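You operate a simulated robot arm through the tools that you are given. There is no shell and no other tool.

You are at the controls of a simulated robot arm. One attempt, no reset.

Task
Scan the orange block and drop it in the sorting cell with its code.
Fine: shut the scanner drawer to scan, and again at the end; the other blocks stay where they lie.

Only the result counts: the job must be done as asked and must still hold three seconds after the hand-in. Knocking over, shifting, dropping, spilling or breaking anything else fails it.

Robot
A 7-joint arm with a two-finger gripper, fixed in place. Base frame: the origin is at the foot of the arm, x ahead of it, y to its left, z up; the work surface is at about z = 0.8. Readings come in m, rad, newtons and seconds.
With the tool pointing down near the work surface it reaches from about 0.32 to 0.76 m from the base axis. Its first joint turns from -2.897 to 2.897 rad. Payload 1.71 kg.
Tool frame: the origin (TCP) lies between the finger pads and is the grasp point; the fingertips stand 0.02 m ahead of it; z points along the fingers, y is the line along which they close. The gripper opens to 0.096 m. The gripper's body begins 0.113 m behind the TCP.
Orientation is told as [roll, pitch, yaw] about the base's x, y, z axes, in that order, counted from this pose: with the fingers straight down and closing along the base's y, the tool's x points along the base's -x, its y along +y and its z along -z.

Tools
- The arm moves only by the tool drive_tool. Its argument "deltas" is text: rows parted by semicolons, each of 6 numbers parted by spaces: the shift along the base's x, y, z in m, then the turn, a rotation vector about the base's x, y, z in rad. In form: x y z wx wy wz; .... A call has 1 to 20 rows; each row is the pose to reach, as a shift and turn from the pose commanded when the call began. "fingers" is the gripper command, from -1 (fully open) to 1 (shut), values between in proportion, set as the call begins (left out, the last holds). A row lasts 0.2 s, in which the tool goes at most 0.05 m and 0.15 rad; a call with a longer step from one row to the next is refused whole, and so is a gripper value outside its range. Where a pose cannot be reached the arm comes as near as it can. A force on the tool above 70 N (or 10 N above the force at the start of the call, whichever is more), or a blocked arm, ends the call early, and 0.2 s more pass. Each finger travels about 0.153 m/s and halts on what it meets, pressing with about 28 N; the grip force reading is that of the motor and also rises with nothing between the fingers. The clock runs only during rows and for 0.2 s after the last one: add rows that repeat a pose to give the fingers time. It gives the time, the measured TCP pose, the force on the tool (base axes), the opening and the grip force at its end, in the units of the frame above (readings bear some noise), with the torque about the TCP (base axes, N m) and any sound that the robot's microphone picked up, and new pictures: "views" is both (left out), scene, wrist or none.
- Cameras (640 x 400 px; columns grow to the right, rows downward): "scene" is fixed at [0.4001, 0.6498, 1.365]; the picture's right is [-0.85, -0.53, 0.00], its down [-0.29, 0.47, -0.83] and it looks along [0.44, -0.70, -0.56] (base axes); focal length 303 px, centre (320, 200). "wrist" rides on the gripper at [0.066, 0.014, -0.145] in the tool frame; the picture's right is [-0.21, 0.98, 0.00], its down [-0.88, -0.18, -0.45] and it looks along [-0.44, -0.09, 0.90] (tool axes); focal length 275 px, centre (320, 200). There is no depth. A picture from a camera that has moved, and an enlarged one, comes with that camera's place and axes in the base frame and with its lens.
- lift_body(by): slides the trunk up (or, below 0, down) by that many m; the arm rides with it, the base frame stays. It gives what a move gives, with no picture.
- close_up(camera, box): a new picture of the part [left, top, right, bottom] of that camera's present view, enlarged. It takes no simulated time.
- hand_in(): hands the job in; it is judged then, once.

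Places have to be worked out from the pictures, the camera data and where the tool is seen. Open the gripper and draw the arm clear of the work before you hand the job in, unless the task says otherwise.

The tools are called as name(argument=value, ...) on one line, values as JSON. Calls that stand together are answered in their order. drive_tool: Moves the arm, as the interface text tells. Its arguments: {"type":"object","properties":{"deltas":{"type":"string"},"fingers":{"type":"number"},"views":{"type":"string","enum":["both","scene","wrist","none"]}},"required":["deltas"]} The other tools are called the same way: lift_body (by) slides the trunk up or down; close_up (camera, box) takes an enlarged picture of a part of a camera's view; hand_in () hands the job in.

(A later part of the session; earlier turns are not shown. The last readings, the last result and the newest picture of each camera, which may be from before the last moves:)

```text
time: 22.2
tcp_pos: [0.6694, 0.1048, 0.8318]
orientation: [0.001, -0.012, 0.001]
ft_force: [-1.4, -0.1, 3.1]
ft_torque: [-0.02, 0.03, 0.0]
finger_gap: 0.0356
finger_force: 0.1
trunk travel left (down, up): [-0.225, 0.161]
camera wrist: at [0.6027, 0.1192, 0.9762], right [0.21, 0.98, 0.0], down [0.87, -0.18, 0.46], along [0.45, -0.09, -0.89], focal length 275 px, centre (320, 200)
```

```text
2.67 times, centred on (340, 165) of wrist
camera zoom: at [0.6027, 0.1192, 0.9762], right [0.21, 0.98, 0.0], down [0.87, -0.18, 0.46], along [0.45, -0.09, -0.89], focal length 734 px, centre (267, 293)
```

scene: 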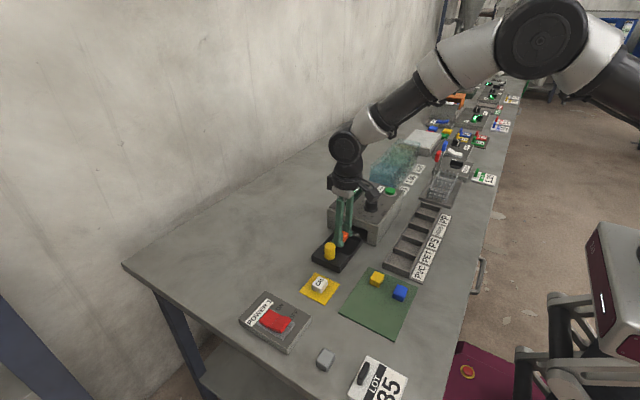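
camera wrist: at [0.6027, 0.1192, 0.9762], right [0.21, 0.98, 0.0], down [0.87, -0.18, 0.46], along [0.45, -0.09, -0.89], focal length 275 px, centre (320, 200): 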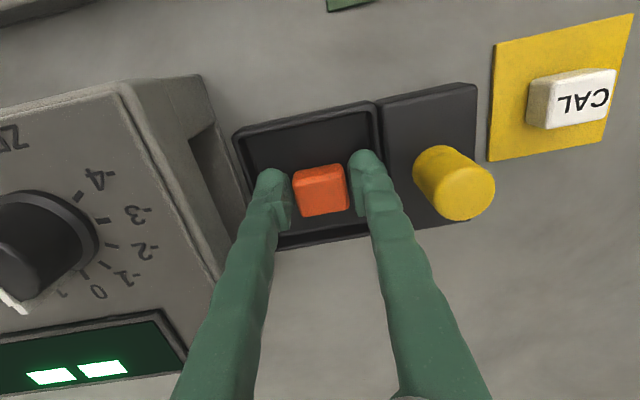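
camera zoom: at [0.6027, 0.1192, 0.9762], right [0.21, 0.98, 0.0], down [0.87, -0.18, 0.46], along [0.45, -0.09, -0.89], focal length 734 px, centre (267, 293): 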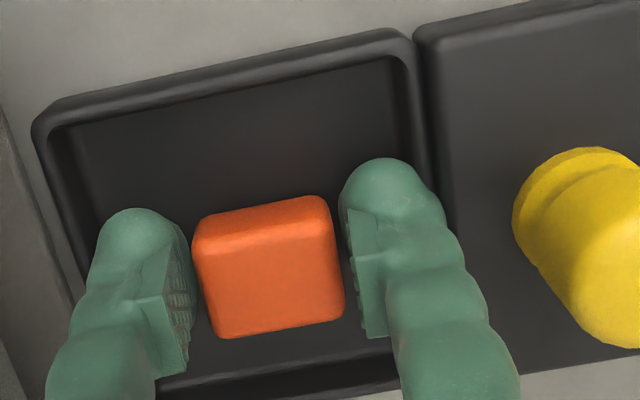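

The block is released in the tray. I'll lift straight out, then turn the tool -90° so the fingers close along x. That way the knob can be gripped without a finger between it and the scanner.

drive_tool(deltas="0 0 0.01 0 0 0; 0 0 0.03 0 0 0; 0 0 0.06 0 0 0; 0 0 0.09 0 0 0; 0 0 0.12 0 0 0; 0 0.01 0.12 0 0 -0.14; 0 0.02 0.12 0 0 -0.28; 0 0.03 0.12 0 0 -0.42; 0 0.04 0.12 0 0 -0.56; 0 0.05 0.12 0 0 -0.70; 0 0.06 0.12 0 0 -0.84; 0 0.067 0.12 0 0 -0.98; 0 0.067 0.12 0 0 -1.12; 0 0.067 0.12 0 0 -1.26; 0 0.067 0.12 0 0 -1.40; 0 0.067 0.12 0 0 -1.50; 0 0.067 0.12 0 0 -1.5708; 0 0.067 0.12 0 0 -1.5708", views="both")

```text
time: 26.0
tcp_pos: [0.6702, 0.1726, 0.9522]
orientation: [-0.001, -0.017, -1.57]
ft_force: [-0.5, -0.5, 0.5]
ft_torque: [-0.05, -0.04, -0.03]
finger_gap: 0.0371
finger_force: 0.0
trunk travel left (down, up): [-0.225, 0.161]
camera wrist: at [0.6849, 0.2412, 1.0961], right [0.98, -0.21, 0.0], down [-0.18, -0.87, 0.46], along [-0.09, -0.45, -0.89], focal length 275 px, centre (320, 200)
```

scene: 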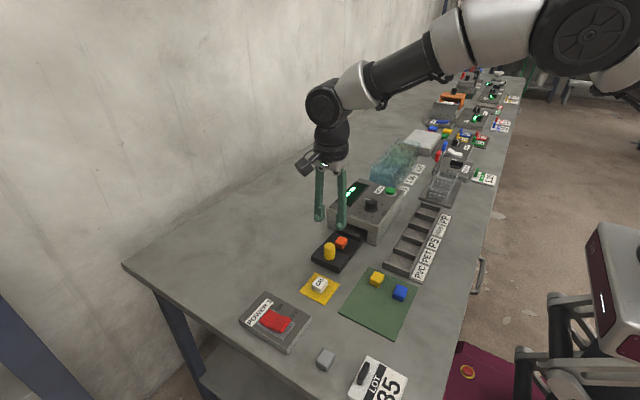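
wrist: 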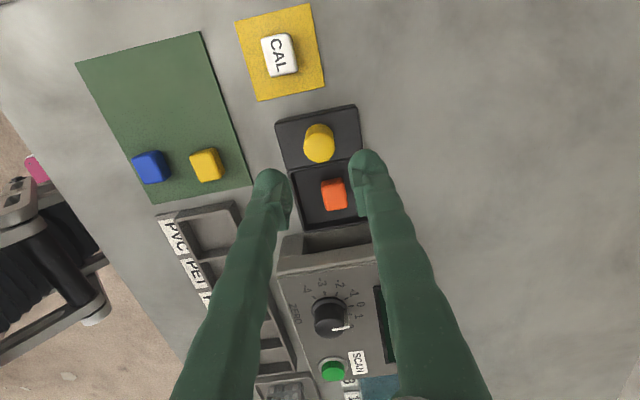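

The view is good: the block sits in the tray, and the TCP is at (0.670, 0.1726), nearly over the knob. I'll zoom in to refine the knob's location and check the dial.

close_up(camera="wrist", box=[256, 95, 400, 185])

close_up(camera="wrist", box=[270, 240, 430, 390])

close_up(camera="scene", box=[300, 170, 428, 280])

```text
4.44 times, centred on (328, 140) of wrist
camera zoom: at [0.6849, 0.2412, 1.0961], right [0.98, -0.21, 0.0], down [-0.18, -0.87, 0.46], along [-0.09, -0.45, -0.89], focal length 1224 px, centre (284, 467)
```

zoom: 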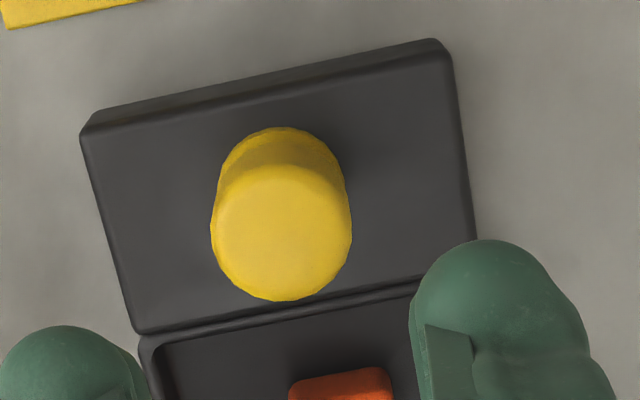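

```text
2.67 times, centred on (350, 315) of wrist
camera zoom: at [0.6849, 0.2412, 1.0961], right [0.98, -0.21, 0.0], down [-0.18, -0.87, 0.46], along [-0.09, -0.45, -0.89], focal length 734 px, centre (240, -107)
```

zoom: 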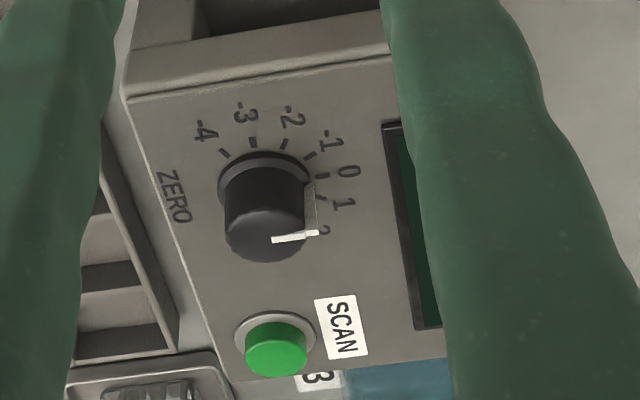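

```text
3.64 times, centred on (364, 225) of scene
camera zoom: at [0.4001, 0.6498, 1.365], right [-0.85, -0.53, 0.0], down [-0.29, 0.47, -0.83], along [0.44, -0.7, -0.56], focal length 1101 px, centre (160, 109)
```

zoom: 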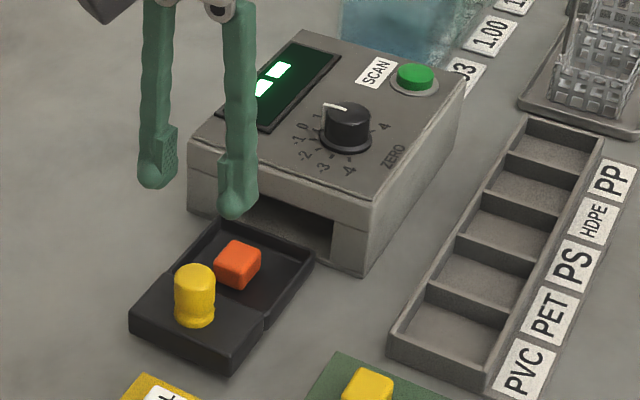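

The knob triangulates to (0.671, 0.1735) with its top at z of about 0.864, and the drawer front's top is at about 0.825. I'll open to about 0.05 m and descend around the knob to z of about 0.853.

drive_tool(deltas="0.001 0.001 -0.02 0 0 0; 0.001 0.001 -0.05 0 0 0; 0.001 0.001 -0.08 0 0 0; 0.001 0.001 -0.099 0 0 0; 0.001 0.001 -0.099 0 0 0", fingers=-0.1, views="both")

close_up(camera="wrist", box=[220, 100, 420, 225])

close_up(camera="scene", box=[300, 190, 396, 270])

```text
time: 27.2
tcp_pos: [0.6707, 0.1736, 0.8517]
orientation: [-0.003, -0.016, -1.571]
ft_force: [-0.5, -0.1, -0.5]
ft_torque: [-0.02, -0.02, -0.01]
finger_gap: 0.053
finger_force: 0.1
trunk travel left (down, up): [-0.225, 0.161]
camera wrist: at [0.6861, 0.2417, 0.9963], right [0.98, -0.21, 0.0], down [-0.18, -0.87, 0.46], along [-0.09, -0.45, -0.89], focal length 275 px, centre (320, 200)
```

scene: 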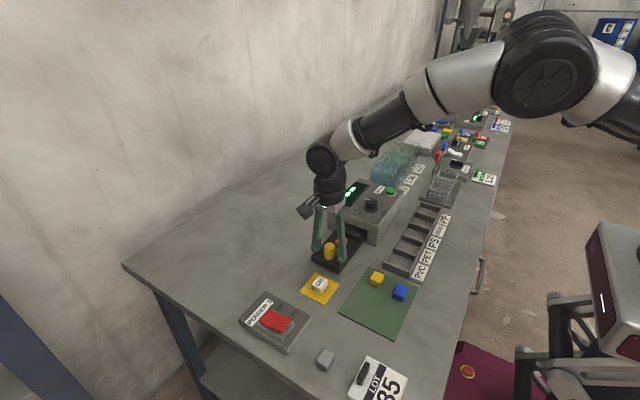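
wrist: 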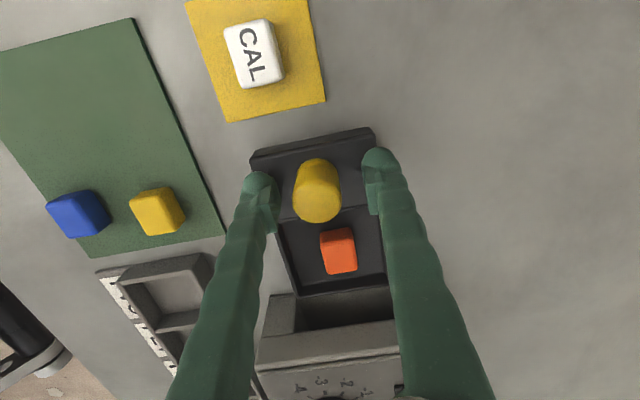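

```text
3.20 times, centred on (320, 162) of wrist
camera zoom: at [0.6861, 0.2417, 0.9963], right [0.98, -0.21, 0.0], down [-0.18, -0.87, 0.46], along [-0.09, -0.45, -0.89], focal length 881 px, centre (320, 320)
```

zoom: 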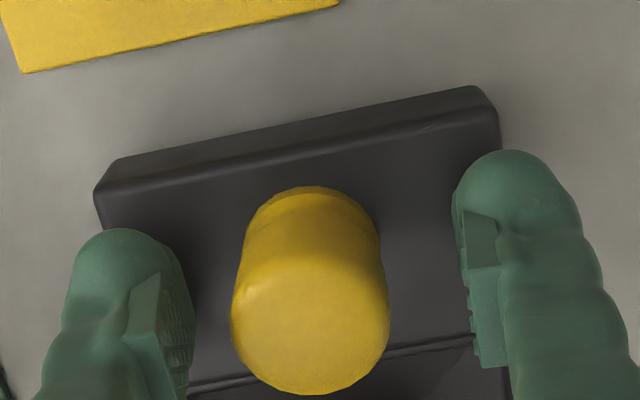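

```text
5.00 times, centred on (348, 230) of scene
camera zoom: at [0.4001, 0.6498, 1.365], right [-0.85, -0.53, 0.0], down [-0.29, 0.47, -0.83], along [0.44, -0.7, -0.56], focal length 1514 px, centre (180, 50)
```

zoom: 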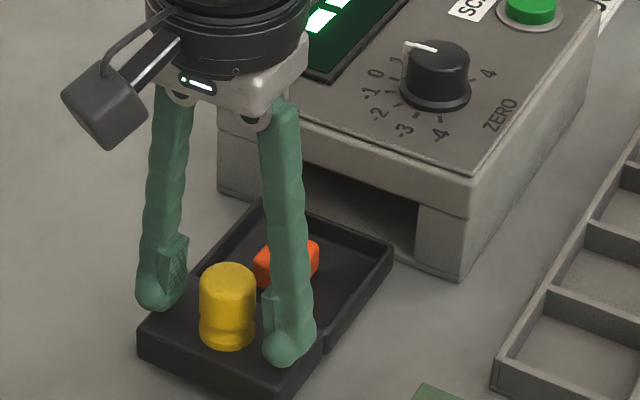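

The knob is centred between the pads at (0.671, 0.174). I'll close on it.

drive_tool(deltas="0 0 0 0 0 0; 0 0 0 0 0 0; 0 0 0 0 0 0; 0 0 0 0 0 0", fingers=1, views="wrist")

```text
time: 28.2
tcp_pos: [0.6704, 0.1744, 0.8518]
orientation: [-0.003, -0.016, -1.568]
ft_force: [-14.6, -0.6, -3.8]
ft_torque: [-0.01, 0.2, -0.01]
finger_gap: 0.0269
finger_force: 35.0
trunk travel left (down, up): [-0.225, 0.161]
camera wrist: at [0.6848, 0.2419, 0.996], right [0.98, -0.2, 0.0], down [-0.18, -0.87, 0.46], along [-0.09, -0.45, -0.89], focal length 275 px, centre (320, 200)
```

wrist: 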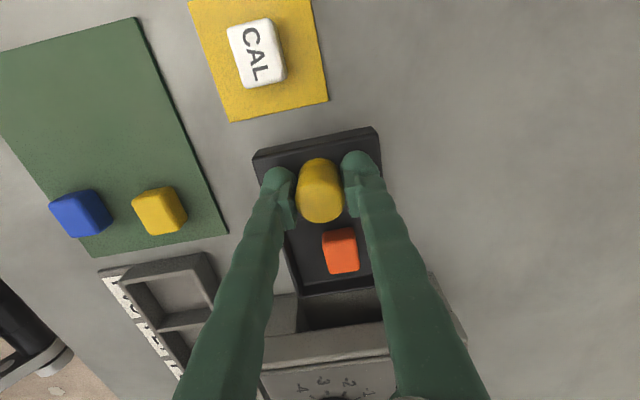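

The knob is gripped, with a slight side load of -14.6 N in x that I'll relax by 1.5 mm. Next I push the drawer in by about 0.08 m along -y, smoothly, while watching the force.

drive_tool(deltas="-0.0015 -0.003 0 0 0 0; -0.0015 -0.01 0 0 0 0; -0.0015 -0.02 0 0 0 0; -0.0015 -0.03 0 0 0 0; -0.0015 -0.04 0 0 0 0; -0.0015 -0.05 0 0 0 0; -0.0015 -0.06 0 0 0 0; -0.0015 -0.07 0 0 0 0; -0.0015 -0.08 0 0 0 0; -0.0015 -0.08 0 0 0 0", views="both")

close_up(camera="scene", box=[300, 170, 428, 280])

```text
time: 30.4
tcp_pos: [0.6695, 0.0931, 0.8524]
orientation: [-0.001, -0.016, -1.57]
ft_force: [-18.1, -0.4, -12.3]
ft_torque: [-0.16, 0.23, -0.06]
finger_gap: 0.027
finger_force: 34.9
trunk travel left (down, up): [-0.225, 0.161]
camera wrist: at [0.6847, 0.1619, 0.9962], right [0.98, -0.21, 0.0], down [-0.18, -0.87, 0.46], along [-0.09, -0.45, -0.89], focal length 275 px, centre (320, 200)
```

scene: 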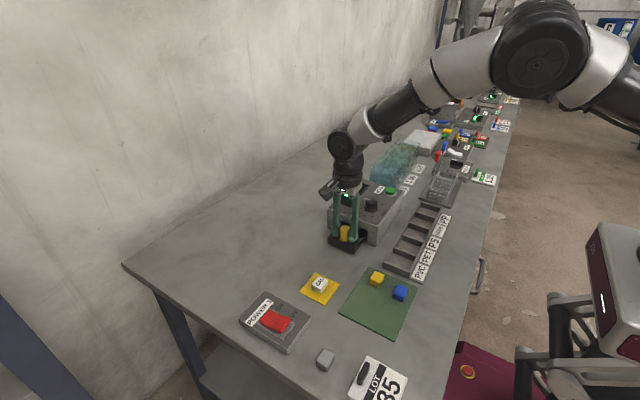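
wrist: 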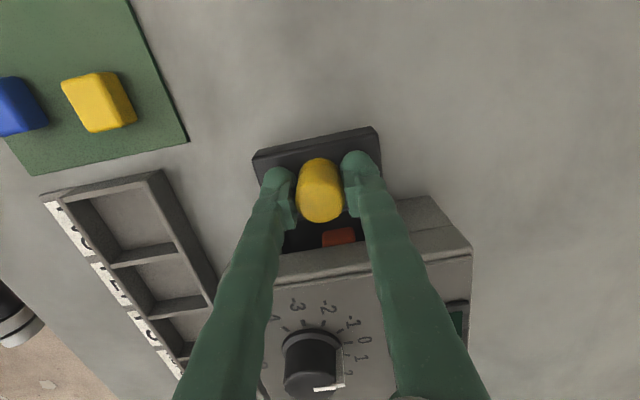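

```text
3.64 times, centred on (364, 225) of scene
camera zoom: at [0.4001, 0.6498, 1.365], right [-0.85, -0.53, 0.0], down [-0.29, 0.47, -0.83], along [0.44, -0.7, -0.56], focal length 1101 px, centre (160, 109)
```

zoom: 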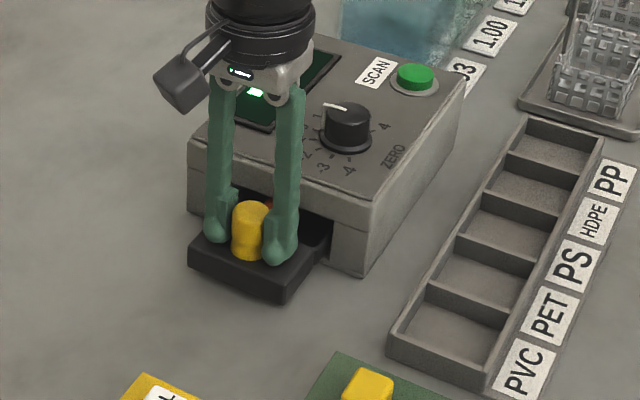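

The drawer is still about 3 cm open. I'll continue in -y with smaller steps, easing the side and vertical preload, until it seats.

drive_tool(deltas="-0.002 -0.006 -0.001 0 0 0; -0.002 -0.012 -0.001 0 0 0; -0.002 -0.018 -0.001 0 0 0; -0.002 -0.022 -0.001 0 0 0; -0.002 -0.022 -0.001 0 0 0", views="both")

close_up(camera="scene", box=[300, 170, 428, 280])

```text
time: 31.6
tcp_pos: [0.6703, 0.0774, 0.8523]
orientation: [0.001, -0.012, -1.568]
ft_force: [6.0, 20.7, -1.3]
ft_torque: [0.53, -0.1, 0.1]
finger_gap: 0.0269
finger_force: 34.9
trunk travel left (down, up): [-0.225, 0.161]
camera wrist: at [0.6836, 0.144, 0.9966], right [0.98, -0.2, 0.01], down [-0.18, -0.87, 0.45], along [-0.09, -0.45, -0.89], focal length 275 px, centre (320, 200)
```

scene: 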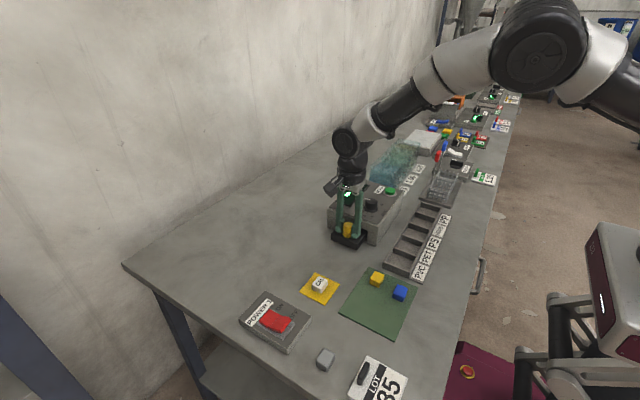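
wrist: 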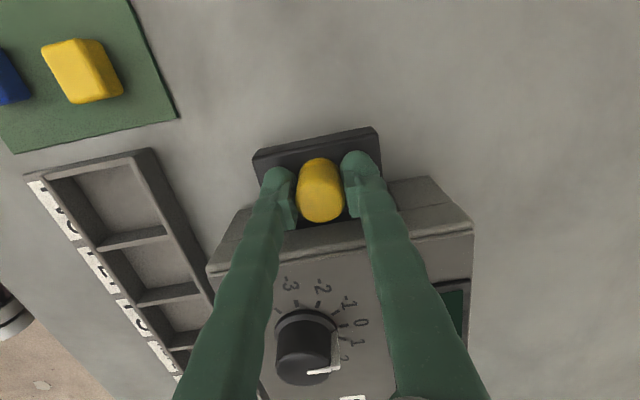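

```text
3.64 times, centred on (364, 225) of scene
camera zoom: at [0.4001, 0.6498, 1.365], right [-0.85, -0.53, 0.0], down [-0.29, 0.47, -0.83], along [0.44, -0.7, -0.56], focal length 1101 px, centre (160, 109)
```

zoom: 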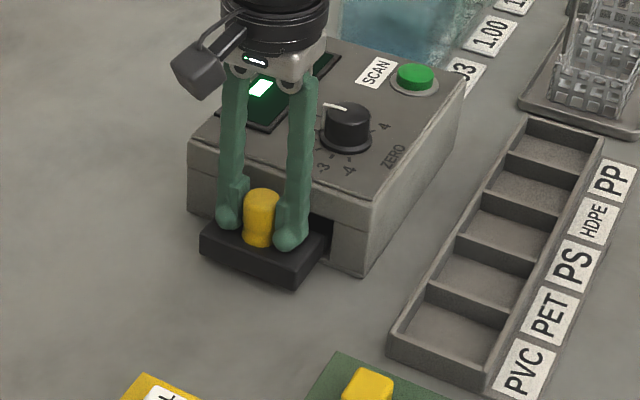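

There's 20 N of resistance at knob y of about 0.077, so the drawer may be seated. I'll push a few more millimetres to see whether it still moves.

drive_tool(deltas="-0.001 -0.002 0 0 0 0; -0.001 -0.004 0 0 0 0; -0.001 -0.006 0 0 0 0; -0.001 -0.006 0 0 0 0", views="both")

close_up(camera="scene", box=[320, 200, 384, 250])

close_up(camera="wrist", box=[230, 110, 430, 280])

```text
time: 32.6
tcp_pos: [0.6693, 0.0724, 0.8515]
orientation: [0.002, -0.012, -1.569]
ft_force: [20.2, 34.7, 7.4]
ft_torque: [0.48, -0.3, 0.07]
finger_gap: 0.0268
finger_force: 35.2
trunk travel left (down, up): [-0.225, 0.161]
camera wrist: at [0.6835, 0.14, 0.9963], right [0.98, -0.2, 0.0], down [-0.18, -0.87, 0.45], along [-0.09, -0.45, -0.89], focal length 275 px, centre (320, 200)
```

scene: 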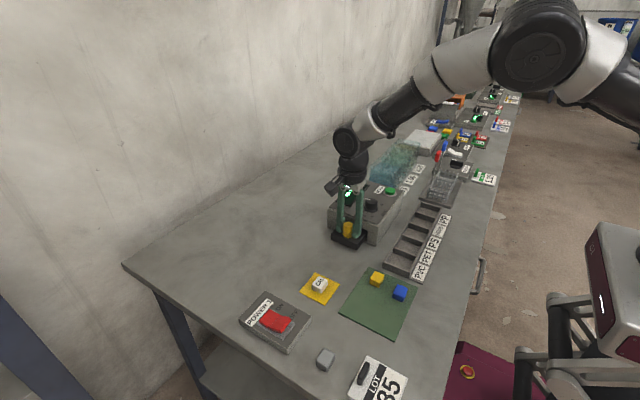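
wrist: 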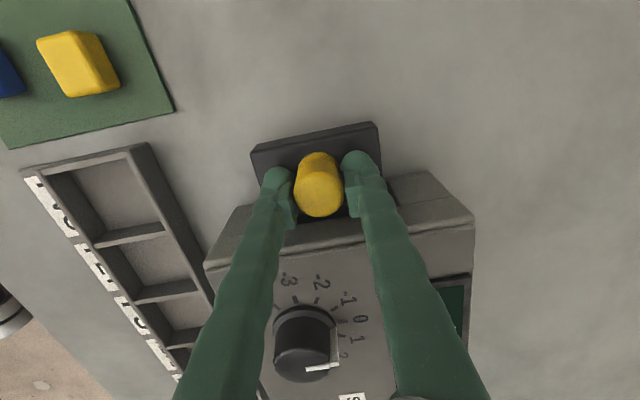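

```text
8.00 times, centred on (352, 225) of scene
camera zoom: at [0.4001, 0.6498, 1.365], right [-0.85, -0.53, 0.0], down [-0.29, 0.47, -0.83], along [0.44, -0.7, -0.56], focal length 2423 px, centre (64, 0)
```

zoom: 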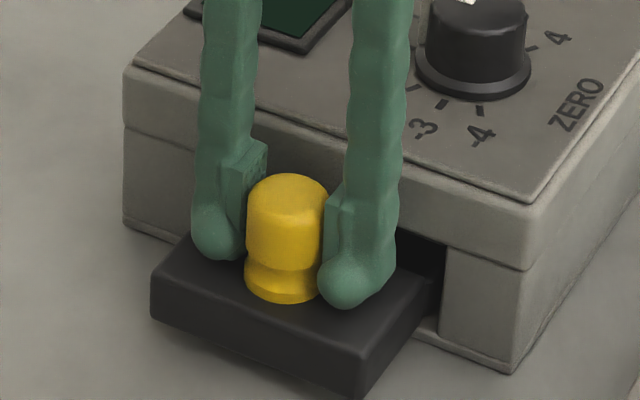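

```text
2.35 times, centred on (330, 195) of wrist
camera zoom: at [0.6835, 0.14, 0.9963], right [0.98, -0.2, 0.0], down [-0.18, -0.87, 0.45], along [-0.09, -0.45, -0.89], focal length 648 px, centre (296, 212)
```

zoom: 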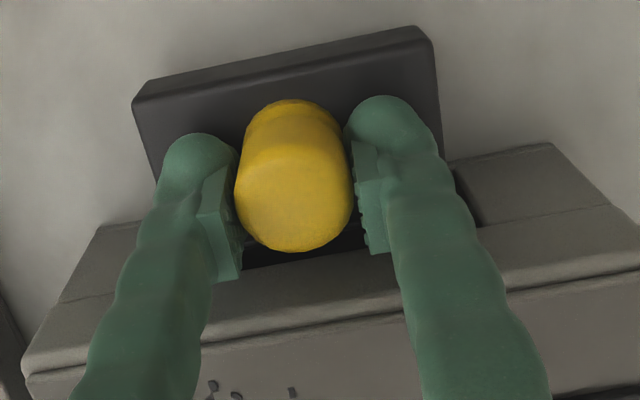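

The drawer no longer moves; the pads only slid slightly on the knob at 35 N, and the front looks flush with the scanner. I'll open the fingers, then lift away.

drive_tool(deltas="0 0.003 0 0 0 0; 0 0.003 0 0 0 0; 0 0.003 0 0 0 0; 0 0.003 0.02 0 0 0; 0 0.003 0.06 0 0 0; 0 0.003 0.1 0 0 0; 0 0.003 0.13 0 0 0; 0 0.003 0.13 0 0 0", fingers=-0.1, views="both")

close_up(camera="scene", box=[300, 170, 428, 280])

close_up(camera="wrist", box=[220, 110, 460, 380])

```text
time: 34.4
tcp_pos: [0.6665, 0.0687, 0.9823]
orientation: [-0.002, -0.016, -1.57]
ft_force: [0.3, 0.2, -0.7]
ft_torque: [-0.01, 0.02, 0.03]
finger_gap: 0.0527
finger_force: 0.1
trunk travel left (down, up): [-0.225, 0.161]
camera wrist: at [0.6819, 0.137, 1.1263], right [0.98, -0.2, 0.0], down [-0.18, -0.87, 0.46], along [-0.09, -0.45, -0.89], focal length 275 px, centre (320, 200)
```

scene: 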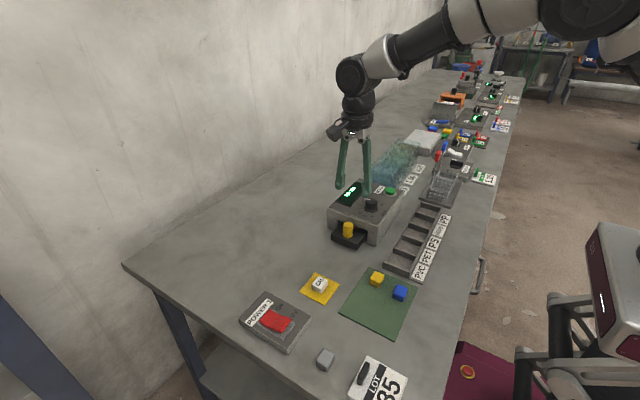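
wrist: 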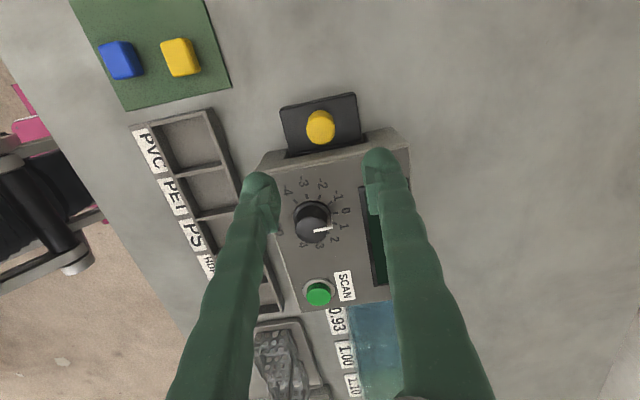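

```text
3.64 times, centred on (364, 225) of scene
camera zoom: at [0.4001, 0.6498, 1.365], right [-0.85, -0.53, 0.0], down [-0.29, 0.47, -0.83], along [0.44, -0.7, -0.56], focal length 1101 px, centre (160, 109)
```

zoom: 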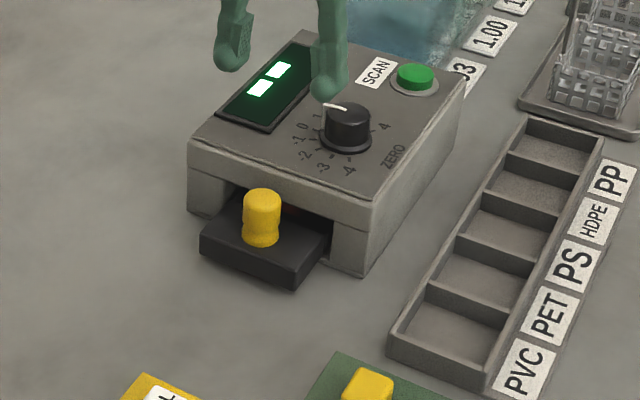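

```text
1.48 times, centred on (340, 245) of wrist
camera zoom: at [0.6819, 0.137, 1.1263], right [0.98, -0.2, 0.0], down [-0.18, -0.87, 0.46], along [-0.09, -0.45, -0.89], focal length 408 px, centre (290, 133)
```

zoom: 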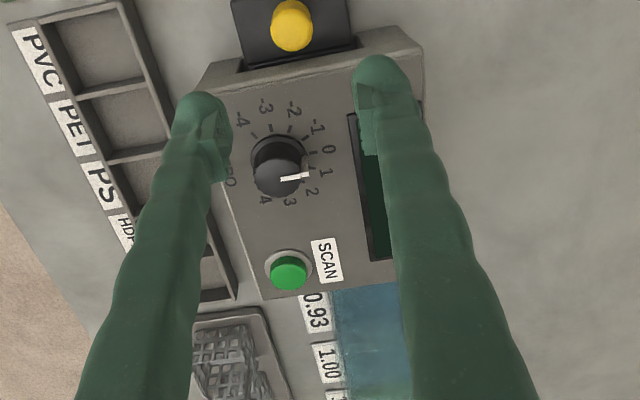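

The drawer's knob is now at y of about 0.079, so it travelled 0.095 m and is seated against the scanner front. SCAN triangulates to about (0.630, -0.116) with its top at z of about 0.877. I'll close the fingers and move above it.

drive_tool(deltas="-0.006 -0.03 0 0 0 0; -0.014 -0.07 0 0 0 0; -0.022 -0.11 0 0 0 0; -0.03 -0.15 0 0 0 0; -0.036 -0.183 0 0 0 0; -0.036 -0.183 0 0 0 0; -0.036 -0.183 -0.03 0 0 0; -0.036 -0.183 -0.03 0 0 0", fingers=1, views="both")

close_up(camera="wrist", box=[220, 60, 420, 260])

close_up(camera="scene", box=[320, 150, 420, 240])

```text
time: 36.2
tcp_pos: [0.6312, -0.1151, 0.952]
orientation: [0.002, -0.017, -1.571]
ft_force: [-0.3, 0.0, 0.8]
ft_torque: [0.0, -0.03, 0.02]
finger_gap: 0.0
finger_force: 27.3
trunk travel left (down, up): [-0.225, 0.161]
camera wrist: at [0.6449, -0.0466, 1.0965], right [0.98, -0.21, 0.0], down [-0.18, -0.87, 0.46], along [-0.09, -0.45, -0.89], focal length 275 px, centre (320, 200)
```

scene: 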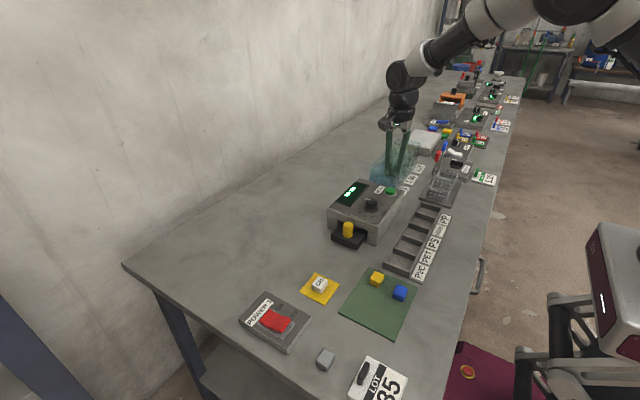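
wrist: 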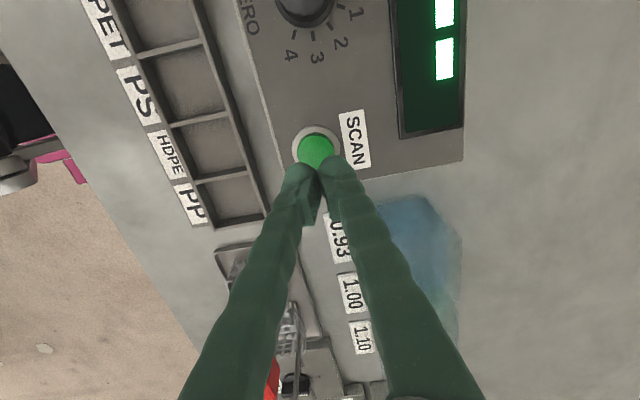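

```text
2.00 times, centred on (320, 160) of wrist
camera zoom: at [0.6449, -0.0466, 1.0965], right [0.98, -0.21, 0.0], down [-0.18, -0.87, 0.46], along [-0.09, -0.45, -0.89], focal length 551 px, centre (320, 280)
```

zoom: 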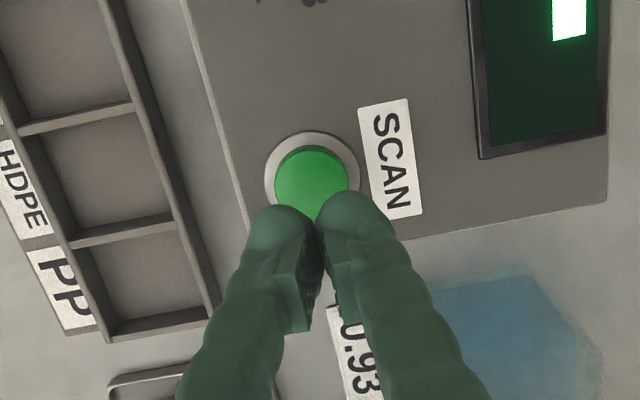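

```text
4.44 times, centred on (370, 195) of scene
camera zoom: at [0.4001, 0.6498, 1.365], right [-0.85, -0.53, 0.0], down [-0.29, 0.47, -0.83], along [0.44, -0.7, -0.56], focal length 1346 px, centre (98, 222)
```

zoom: 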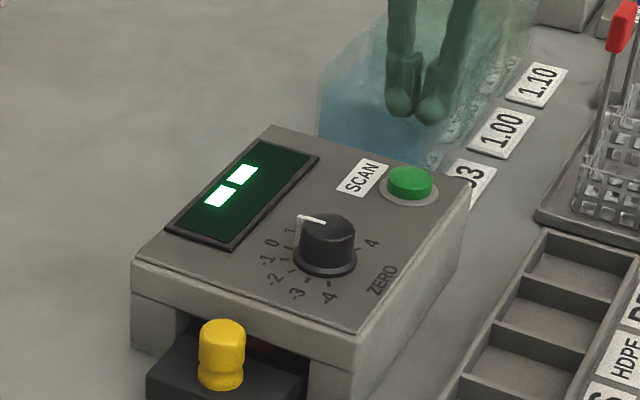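

SCAN is right under the tool at about (0.629, -0.113). I'll shift 2 mm, descend and press slowly, watching the force and sound.

drive_tool(deltas="-0.002 0.002 -0.02 0 0 0; -0.002 0.002 -0.04 0 0 0; -0.002 0.002 -0.05 0 0 0; -0.002 0.002 -0.054 0 0 0; -0.002 0.002 -0.058 0 0 0", views="scene")

close_up(camera="scene", box=[320, 150, 420, 240])

```text
time: 37.4
tcp_pos: [0.6297, -0.1122, 0.9018]
orientation: [0.015, -0.018, -1.57]
ft_force: [3.1, -2.2, 51.0]
ft_torque: [0.11, 0.07, -0.03]
finger_gap: 0.0058
finger_force: 29.2
trunk travel left (down, up): [-0.225, 0.161]
heard: click
```

scene: 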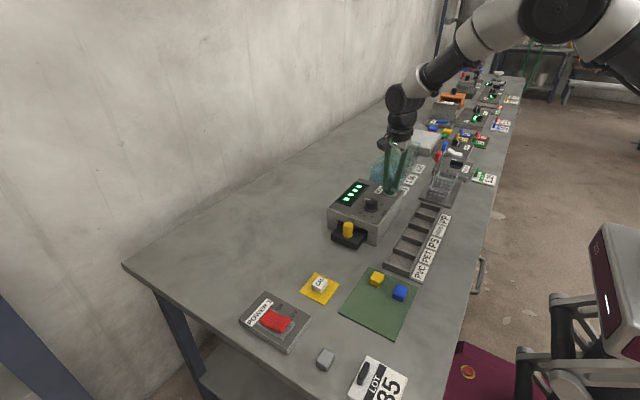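

```text
4.44 times, centred on (370, 195) of scene
camera zoom: at [0.4001, 0.6498, 1.365], right [-0.85, -0.53, 0.0], down [-0.29, 0.47, -0.83], along [0.44, -0.7, -0.56], focal length 1346 px, centre (98, 222)
```

zoom: 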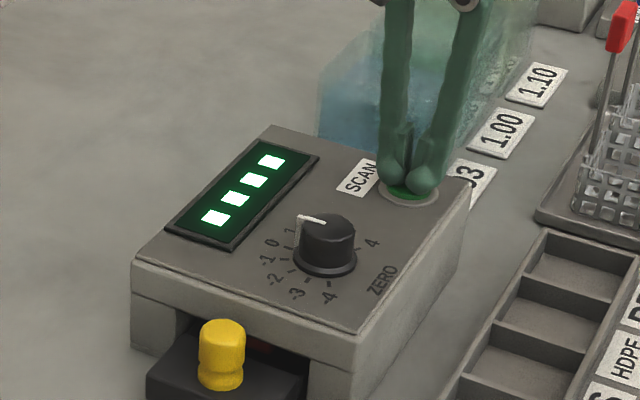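

A click was heard and the display changed to four squares, probably scanning in progress. I'll back off the button and wait a moment to read the result.

drive_tool(deltas="0 0 0.02 0 0 0; 0 0 0.05 0 0 0; 0 0 0.08 0 0 0; 0 0 0.08 0 0 0; 0 0 0.08 0 0 0", views="both")

close_up(camera="scene", box=[320, 170, 384, 210])

close_up(camera="wrist", box=[380, 0, 480, 150])

```text
time: 38.6
tcp_pos: [0.6282, -0.1117, 0.9728]
orientation: [-0.003, -0.015, -1.569]
ft_force: [0.4, -1.0, 0.0]
ft_torque: [0.0, -0.04, -0.01]
finger_gap: 0.0
finger_force: 29.8
trunk travel left (down, up): [-0.225, 0.161]
camera wrist: at [0.6418, -0.0438, 1.1172], right [0.98, -0.2, 0.0], down [-0.18, -0.87, 0.46], along [-0.09, -0.45, -0.89], focal length 275 px, centre (320, 200)
```

scene: 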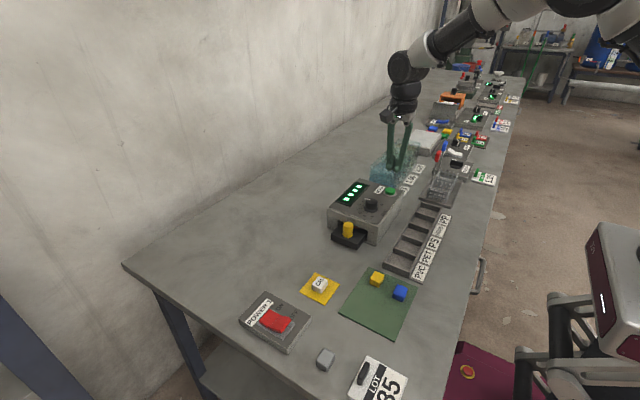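
wrist: 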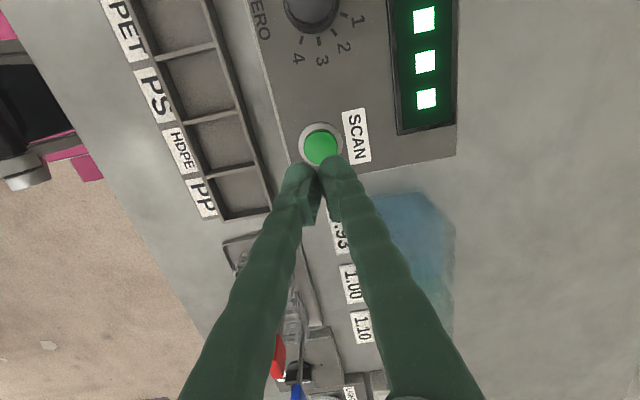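

```text
10.00 times, centred on (352, 190) of scene
camera zoom: at [0.4001, 0.6498, 1.365], right [-0.85, -0.53, 0.0], down [-0.29, 0.47, -0.83], along [0.44, -0.7, -0.56], focal length 3029 px, centre (0, 300)
```

zoom: 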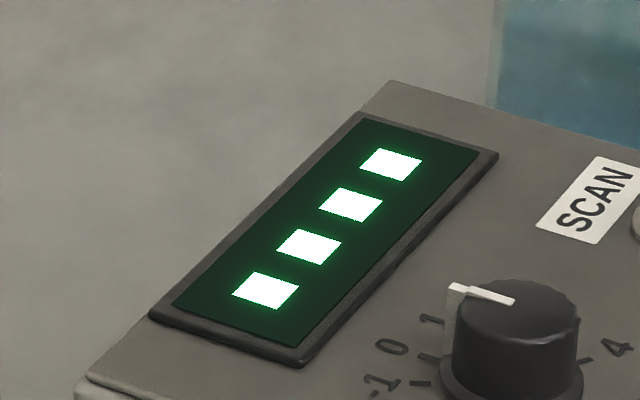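

```text
2.67 times, centred on (430, 75) of wrist
camera zoom: at [0.6418, -0.0438, 1.1172], right [0.98, -0.2, 0.0], down [-0.18, -0.87, 0.46], along [-0.09, -0.45, -0.89], focal length 734 px, centre (27, 533)
```

zoom: 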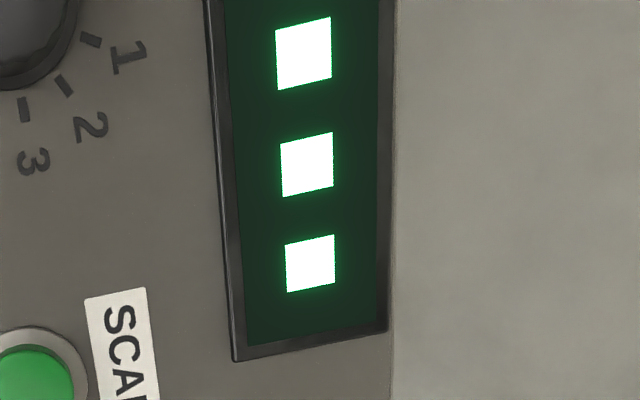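

The display still shows four marks, likely processing, so I'll hold still for about 3 s and read it again.

drive_tool(deltas="0 0 0 0 0 0; 0 0 0 0 0 0; 0 0 0 0 0 0; 0 0 0 0 0 0; 0 0 0 0 0 0; 0 0 0 0 0 0; 0 0 0 0 0 0; 0 0 0 0 0 0; 0 0 0 0 0 0; 0 0 0 0 0 0; 0 0 0 0 0 0; 0 0 0 0 0 0; 0 0 0 0 0 0; 0 0 0 0 0 0; 0 0 0 0 0 0", views="scene")

close_up(camera="scene", box=[320, 170, 384, 210])

```text
time: 41.8
tcp_pos: [0.6281, -0.1118, 0.974]
orientation: [-0.002, -0.017, -1.57]
ft_force: [0.1, 0.7, 0.0]
ft_torque: [0.03, 0.01, 0.04]
finger_gap: 0.0002
finger_force: 29.8
trunk travel left (down, up): [-0.225, 0.161]
```

scene: 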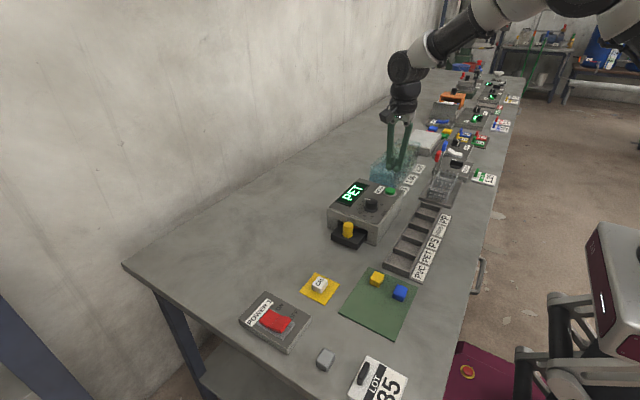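

```text
10.00 times, centred on (352, 190) of scene
camera zoom: at [0.4001, 0.6498, 1.365], right [-0.85, -0.53, 0.0], down [-0.29, 0.47, -0.83], along [0.44, -0.7, -0.56], focal length 3029 px, centre (0, 300)
```

zoom: 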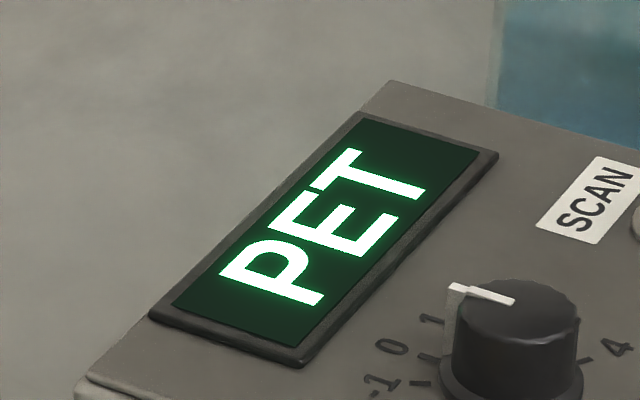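

The display reads "PET", and my dial geometry puts the pointer at 0. I'll now return to the knob at about (0.671, 0.0795) with the fingers open and come down over it to open the drawer.

drive_tool(deltas="0.009 0.04 0 0 0 0; 0.018 0.08 0 0 0 0; 0.027 0.12 0 0 0 0; 0.036 0.16 0 0 0 0; 0.043 0.191 0 0 0 0; 0.043 0.191 0 0 0 0; 0.043 0.191 -0.03 0 0 0; 0.043 0.191 -0.03 0 0 0", fingers=-0.1, views="both")

close_up(camera="wrist", box=[240, 80, 400, 220])

```text
time: 43.6
tcp_pos: [0.6726, 0.0803, 0.9438]
orientation: [-0.003, -0.015, -1.572]
ft_force: [-0.6, -0.1, 0.3]
ft_torque: [0.01, -0.04, 0.01]
finger_gap: 0.0528
finger_force: 0.1
trunk travel left (down, up): [-0.225, 0.161]
camera wrist: at [0.6866, 0.1468, 1.0888], right [0.98, -0.21, 0.0], down [-0.18, -0.87, 0.46], along [-0.09, -0.45, -0.89], focal length 275 px, centre (320, 200)
```

scene: 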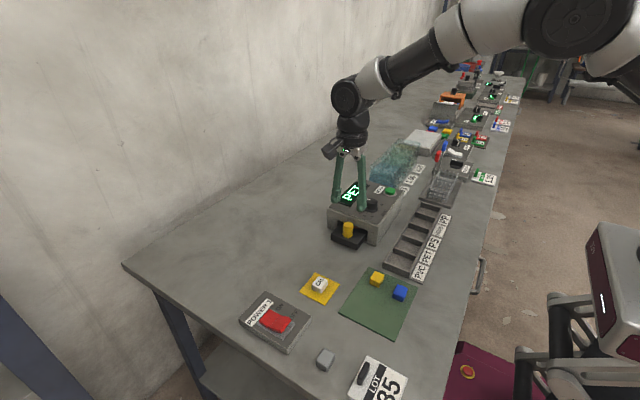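
wrist: 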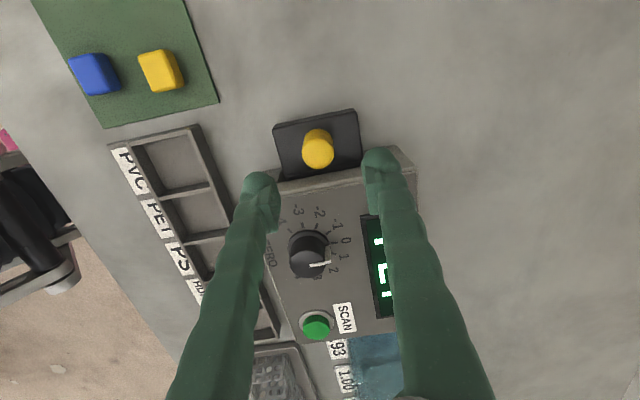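

```text
2.86 times, centred on (320, 150) of wrist
camera zoom: at [0.6866, 0.1468, 1.0888], right [0.98, -0.21, 0.0], down [-0.18, -0.87, 0.46], along [-0.09, -0.45, -0.89], focal length 786 px, centre (320, 343)
```

zoom: 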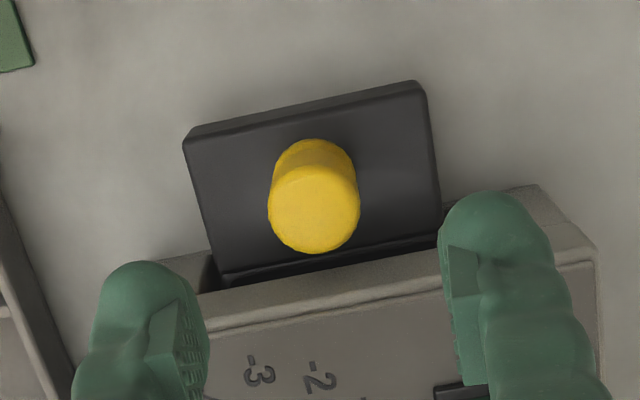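

The knob is at (0.671, 0.0775), and the scanner's front edge at y of about 0.052 leaves enough room. I'll descend over the knob to z of about 0.852.

drive_tool(deltas="-0.0015 -0.001 -0.02 0 0 0; -0.0015 -0.001 -0.05 0 0 0; -0.0015 -0.001 -0.08 0 0 0; -0.0015 -0.001 -0.0915 0 0 0; -0.0015 -0.001 -0.0915 0 0 0", views="both")

close_up(camera="wrist", box=[220, 100, 420, 260])

```text
time: 44.8
tcp_pos: [0.6714, 0.0787, 0.8522]
orientation: [-0.001, -0.016, -1.57]
ft_force: [-0.4, -0.8, -0.7]
ft_torque: [0.01, -0.01, -0.02]
finger_gap: 0.0531
finger_force: 0.0
trunk travel left (down, up): [-0.225, 0.161]
camera wrist: at [0.6858, 0.1459, 0.9956], right [0.98, -0.21, 0.0], down [-0.18, -0.87, 0.46], along [-0.09, -0.45, -0.89], focal length 275 px, centre (320, 200)
```

scene: 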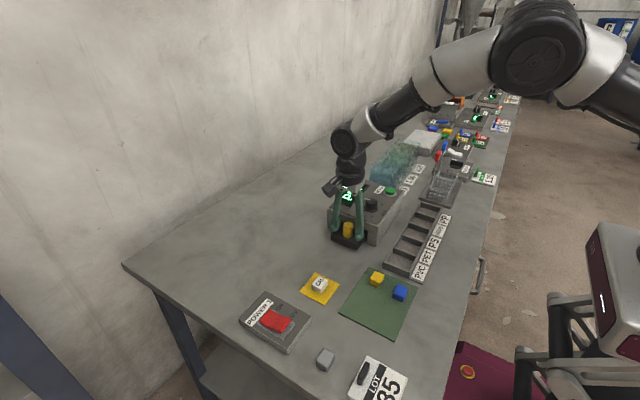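
wrist: 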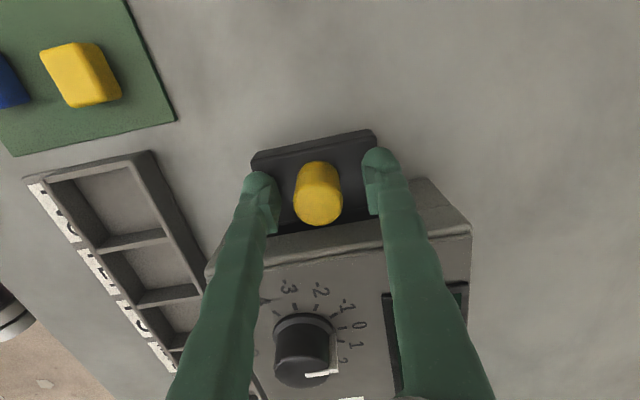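

```text
2.50 times, centred on (320, 180) of wrist
camera zoom: at [0.6858, 0.1459, 0.9956], right [0.98, -0.21, 0.0], down [-0.18, -0.87, 0.46], along [-0.09, -0.45, -0.89], focal length 688 px, centre (320, 250)
```

zoom: 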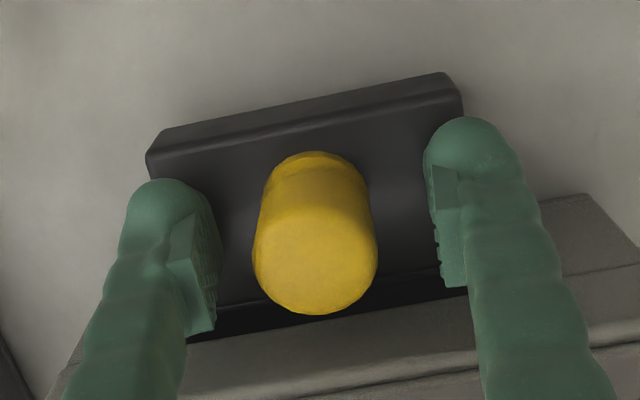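

Fingers are on either side of the knob. I'll shift 2 mm toward -x to centre, since earlier loads suggested that, and close.

drive_tool(deltas="-0.002 -0.001 0 0 0 0; -0.002 -0.001 0 0 0 0; -0.002 -0.001 0 0 0 0; -0.002 -0.001 0 0 0 0", fingers=1, views="none")

```text
time: 45.8
tcp_pos: [0.6695, 0.0775, 0.8516]
orientation: [-0.002, -0.017, -1.57]
ft_force: [4.1, 4.9, 0.7]
ft_torque: [0.16, -0.05, -0.01]
finger_gap: 0.0268
finger_force: 35.4
trunk travel left (down, up): [-0.225, 0.161]
```

Well centred on the knob now. I'll pull the drawer open along +y by about 0.093 m, smoothly.

drive_tool(deltas="0 0.004 0 0 0 0; 0 0.012 0 0 0 0; 0 0.022 0 0 0 0; 0 0.032 0 0 0 0; 0 0.042 0 0 0 0; 0 0.052 0 0 0 0; 0 0.062 0 0 0 0; 0 0.072 0 0 0 0; 0 0.082 0 0 0 0; 0 0.089 0 0 0 0; 0 0.093 0 0 0 0; 0 0.093 0 0 0 0", views="both")

```text
time: 48.4
tcp_pos: [0.6693, 0.1707, 0.8504]
orientation: [-0.004, -0.015, -1.571]
ft_force: [11.5, 0.6, -10.4]
ft_torque: [-0.04, -0.12, -0.02]
finger_gap: 0.0268
finger_force: 35.0
trunk travel left (down, up): [-0.225, 0.161]
camera wrist: at [0.6846, 0.2378, 0.9955], right [0.98, -0.21, 0.0], down [-0.18, -0.87, 0.46], along [-0.09, -0.45, -0.89], focal length 275 px, centre (320, 200)
```

scene: 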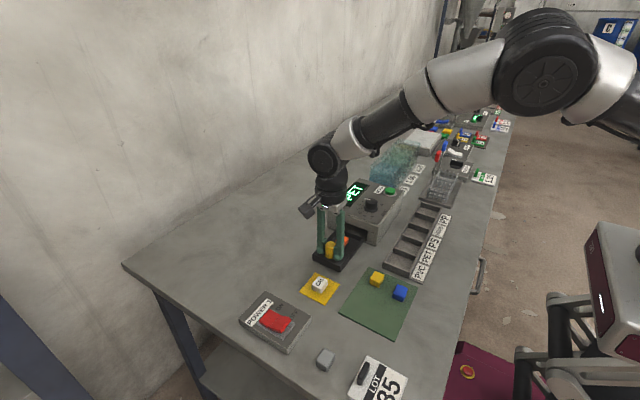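
wrist: 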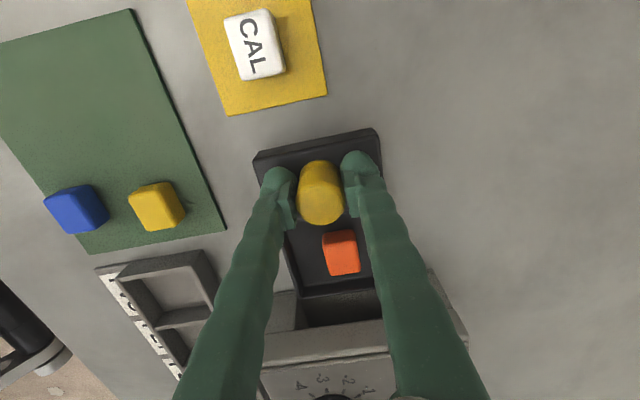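

The drawer is open again with the block inside. I'll release the knob, lift, and move above the block with the gap narrowed to suit the tray.

drive_tool(deltas="0 0 0 0 0 0; 0 0 0 0 0 0; 0 0 0 0 0 0; 0 0 0.03 0 0 0; 0 0 0.07 0 0 0; 0 0 0.1 0 0 0; 0 -0.03 0.1 0 0 0; 0 -0.065 0.1 0 0 0; 0 -0.065 0.1 0 0 0", fingers=-0.1, views="both")

close_up(camera="wrist", box=[240, 100, 400, 200])

```text
time: 50.4
tcp_pos: [0.6679, 0.1053, 0.9524]
orientation: [-0.001, -0.016, -1.571]
ft_force: [0.5, 0.3, -0.4]
ft_torque: [0.01, 0.02, 0.02]
finger_gap: 0.0525
finger_force: 0.1
trunk travel left (down, up): [-0.225, 0.161]
camera wrist: at [0.6821, 0.1738, 1.0979], right [0.98, -0.2, 0.0], down [-0.18, -0.87, 0.46], along [-0.09, -0.45, -0.89], focal length 275 px, centre (320, 200)
```

scene: 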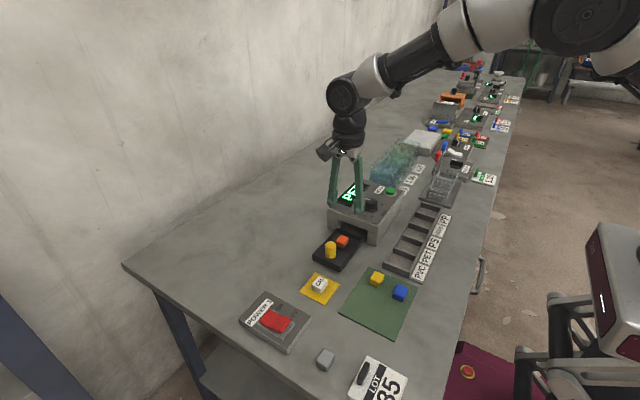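
wrist: 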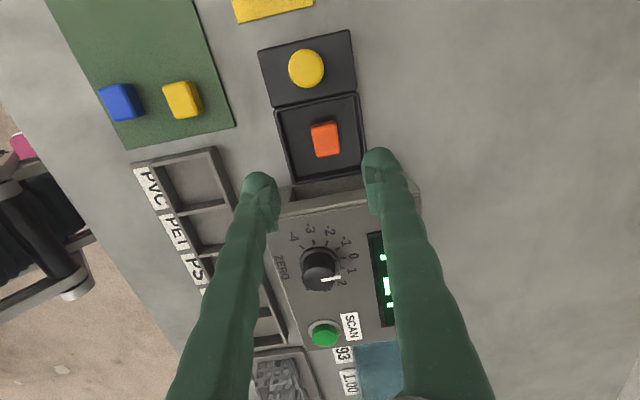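

```text
4.00 times, centred on (320, 150) of wrist
camera zoom: at [0.6821, 0.1738, 1.0979], right [0.98, -0.2, 0.0], down [-0.18, -0.87, 0.46], along [-0.09, -0.45, -0.89], focal length 1101 px, centre (320, 400)
```

zoom: 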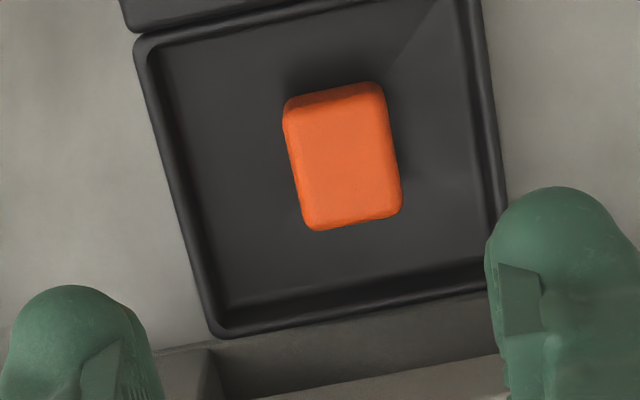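

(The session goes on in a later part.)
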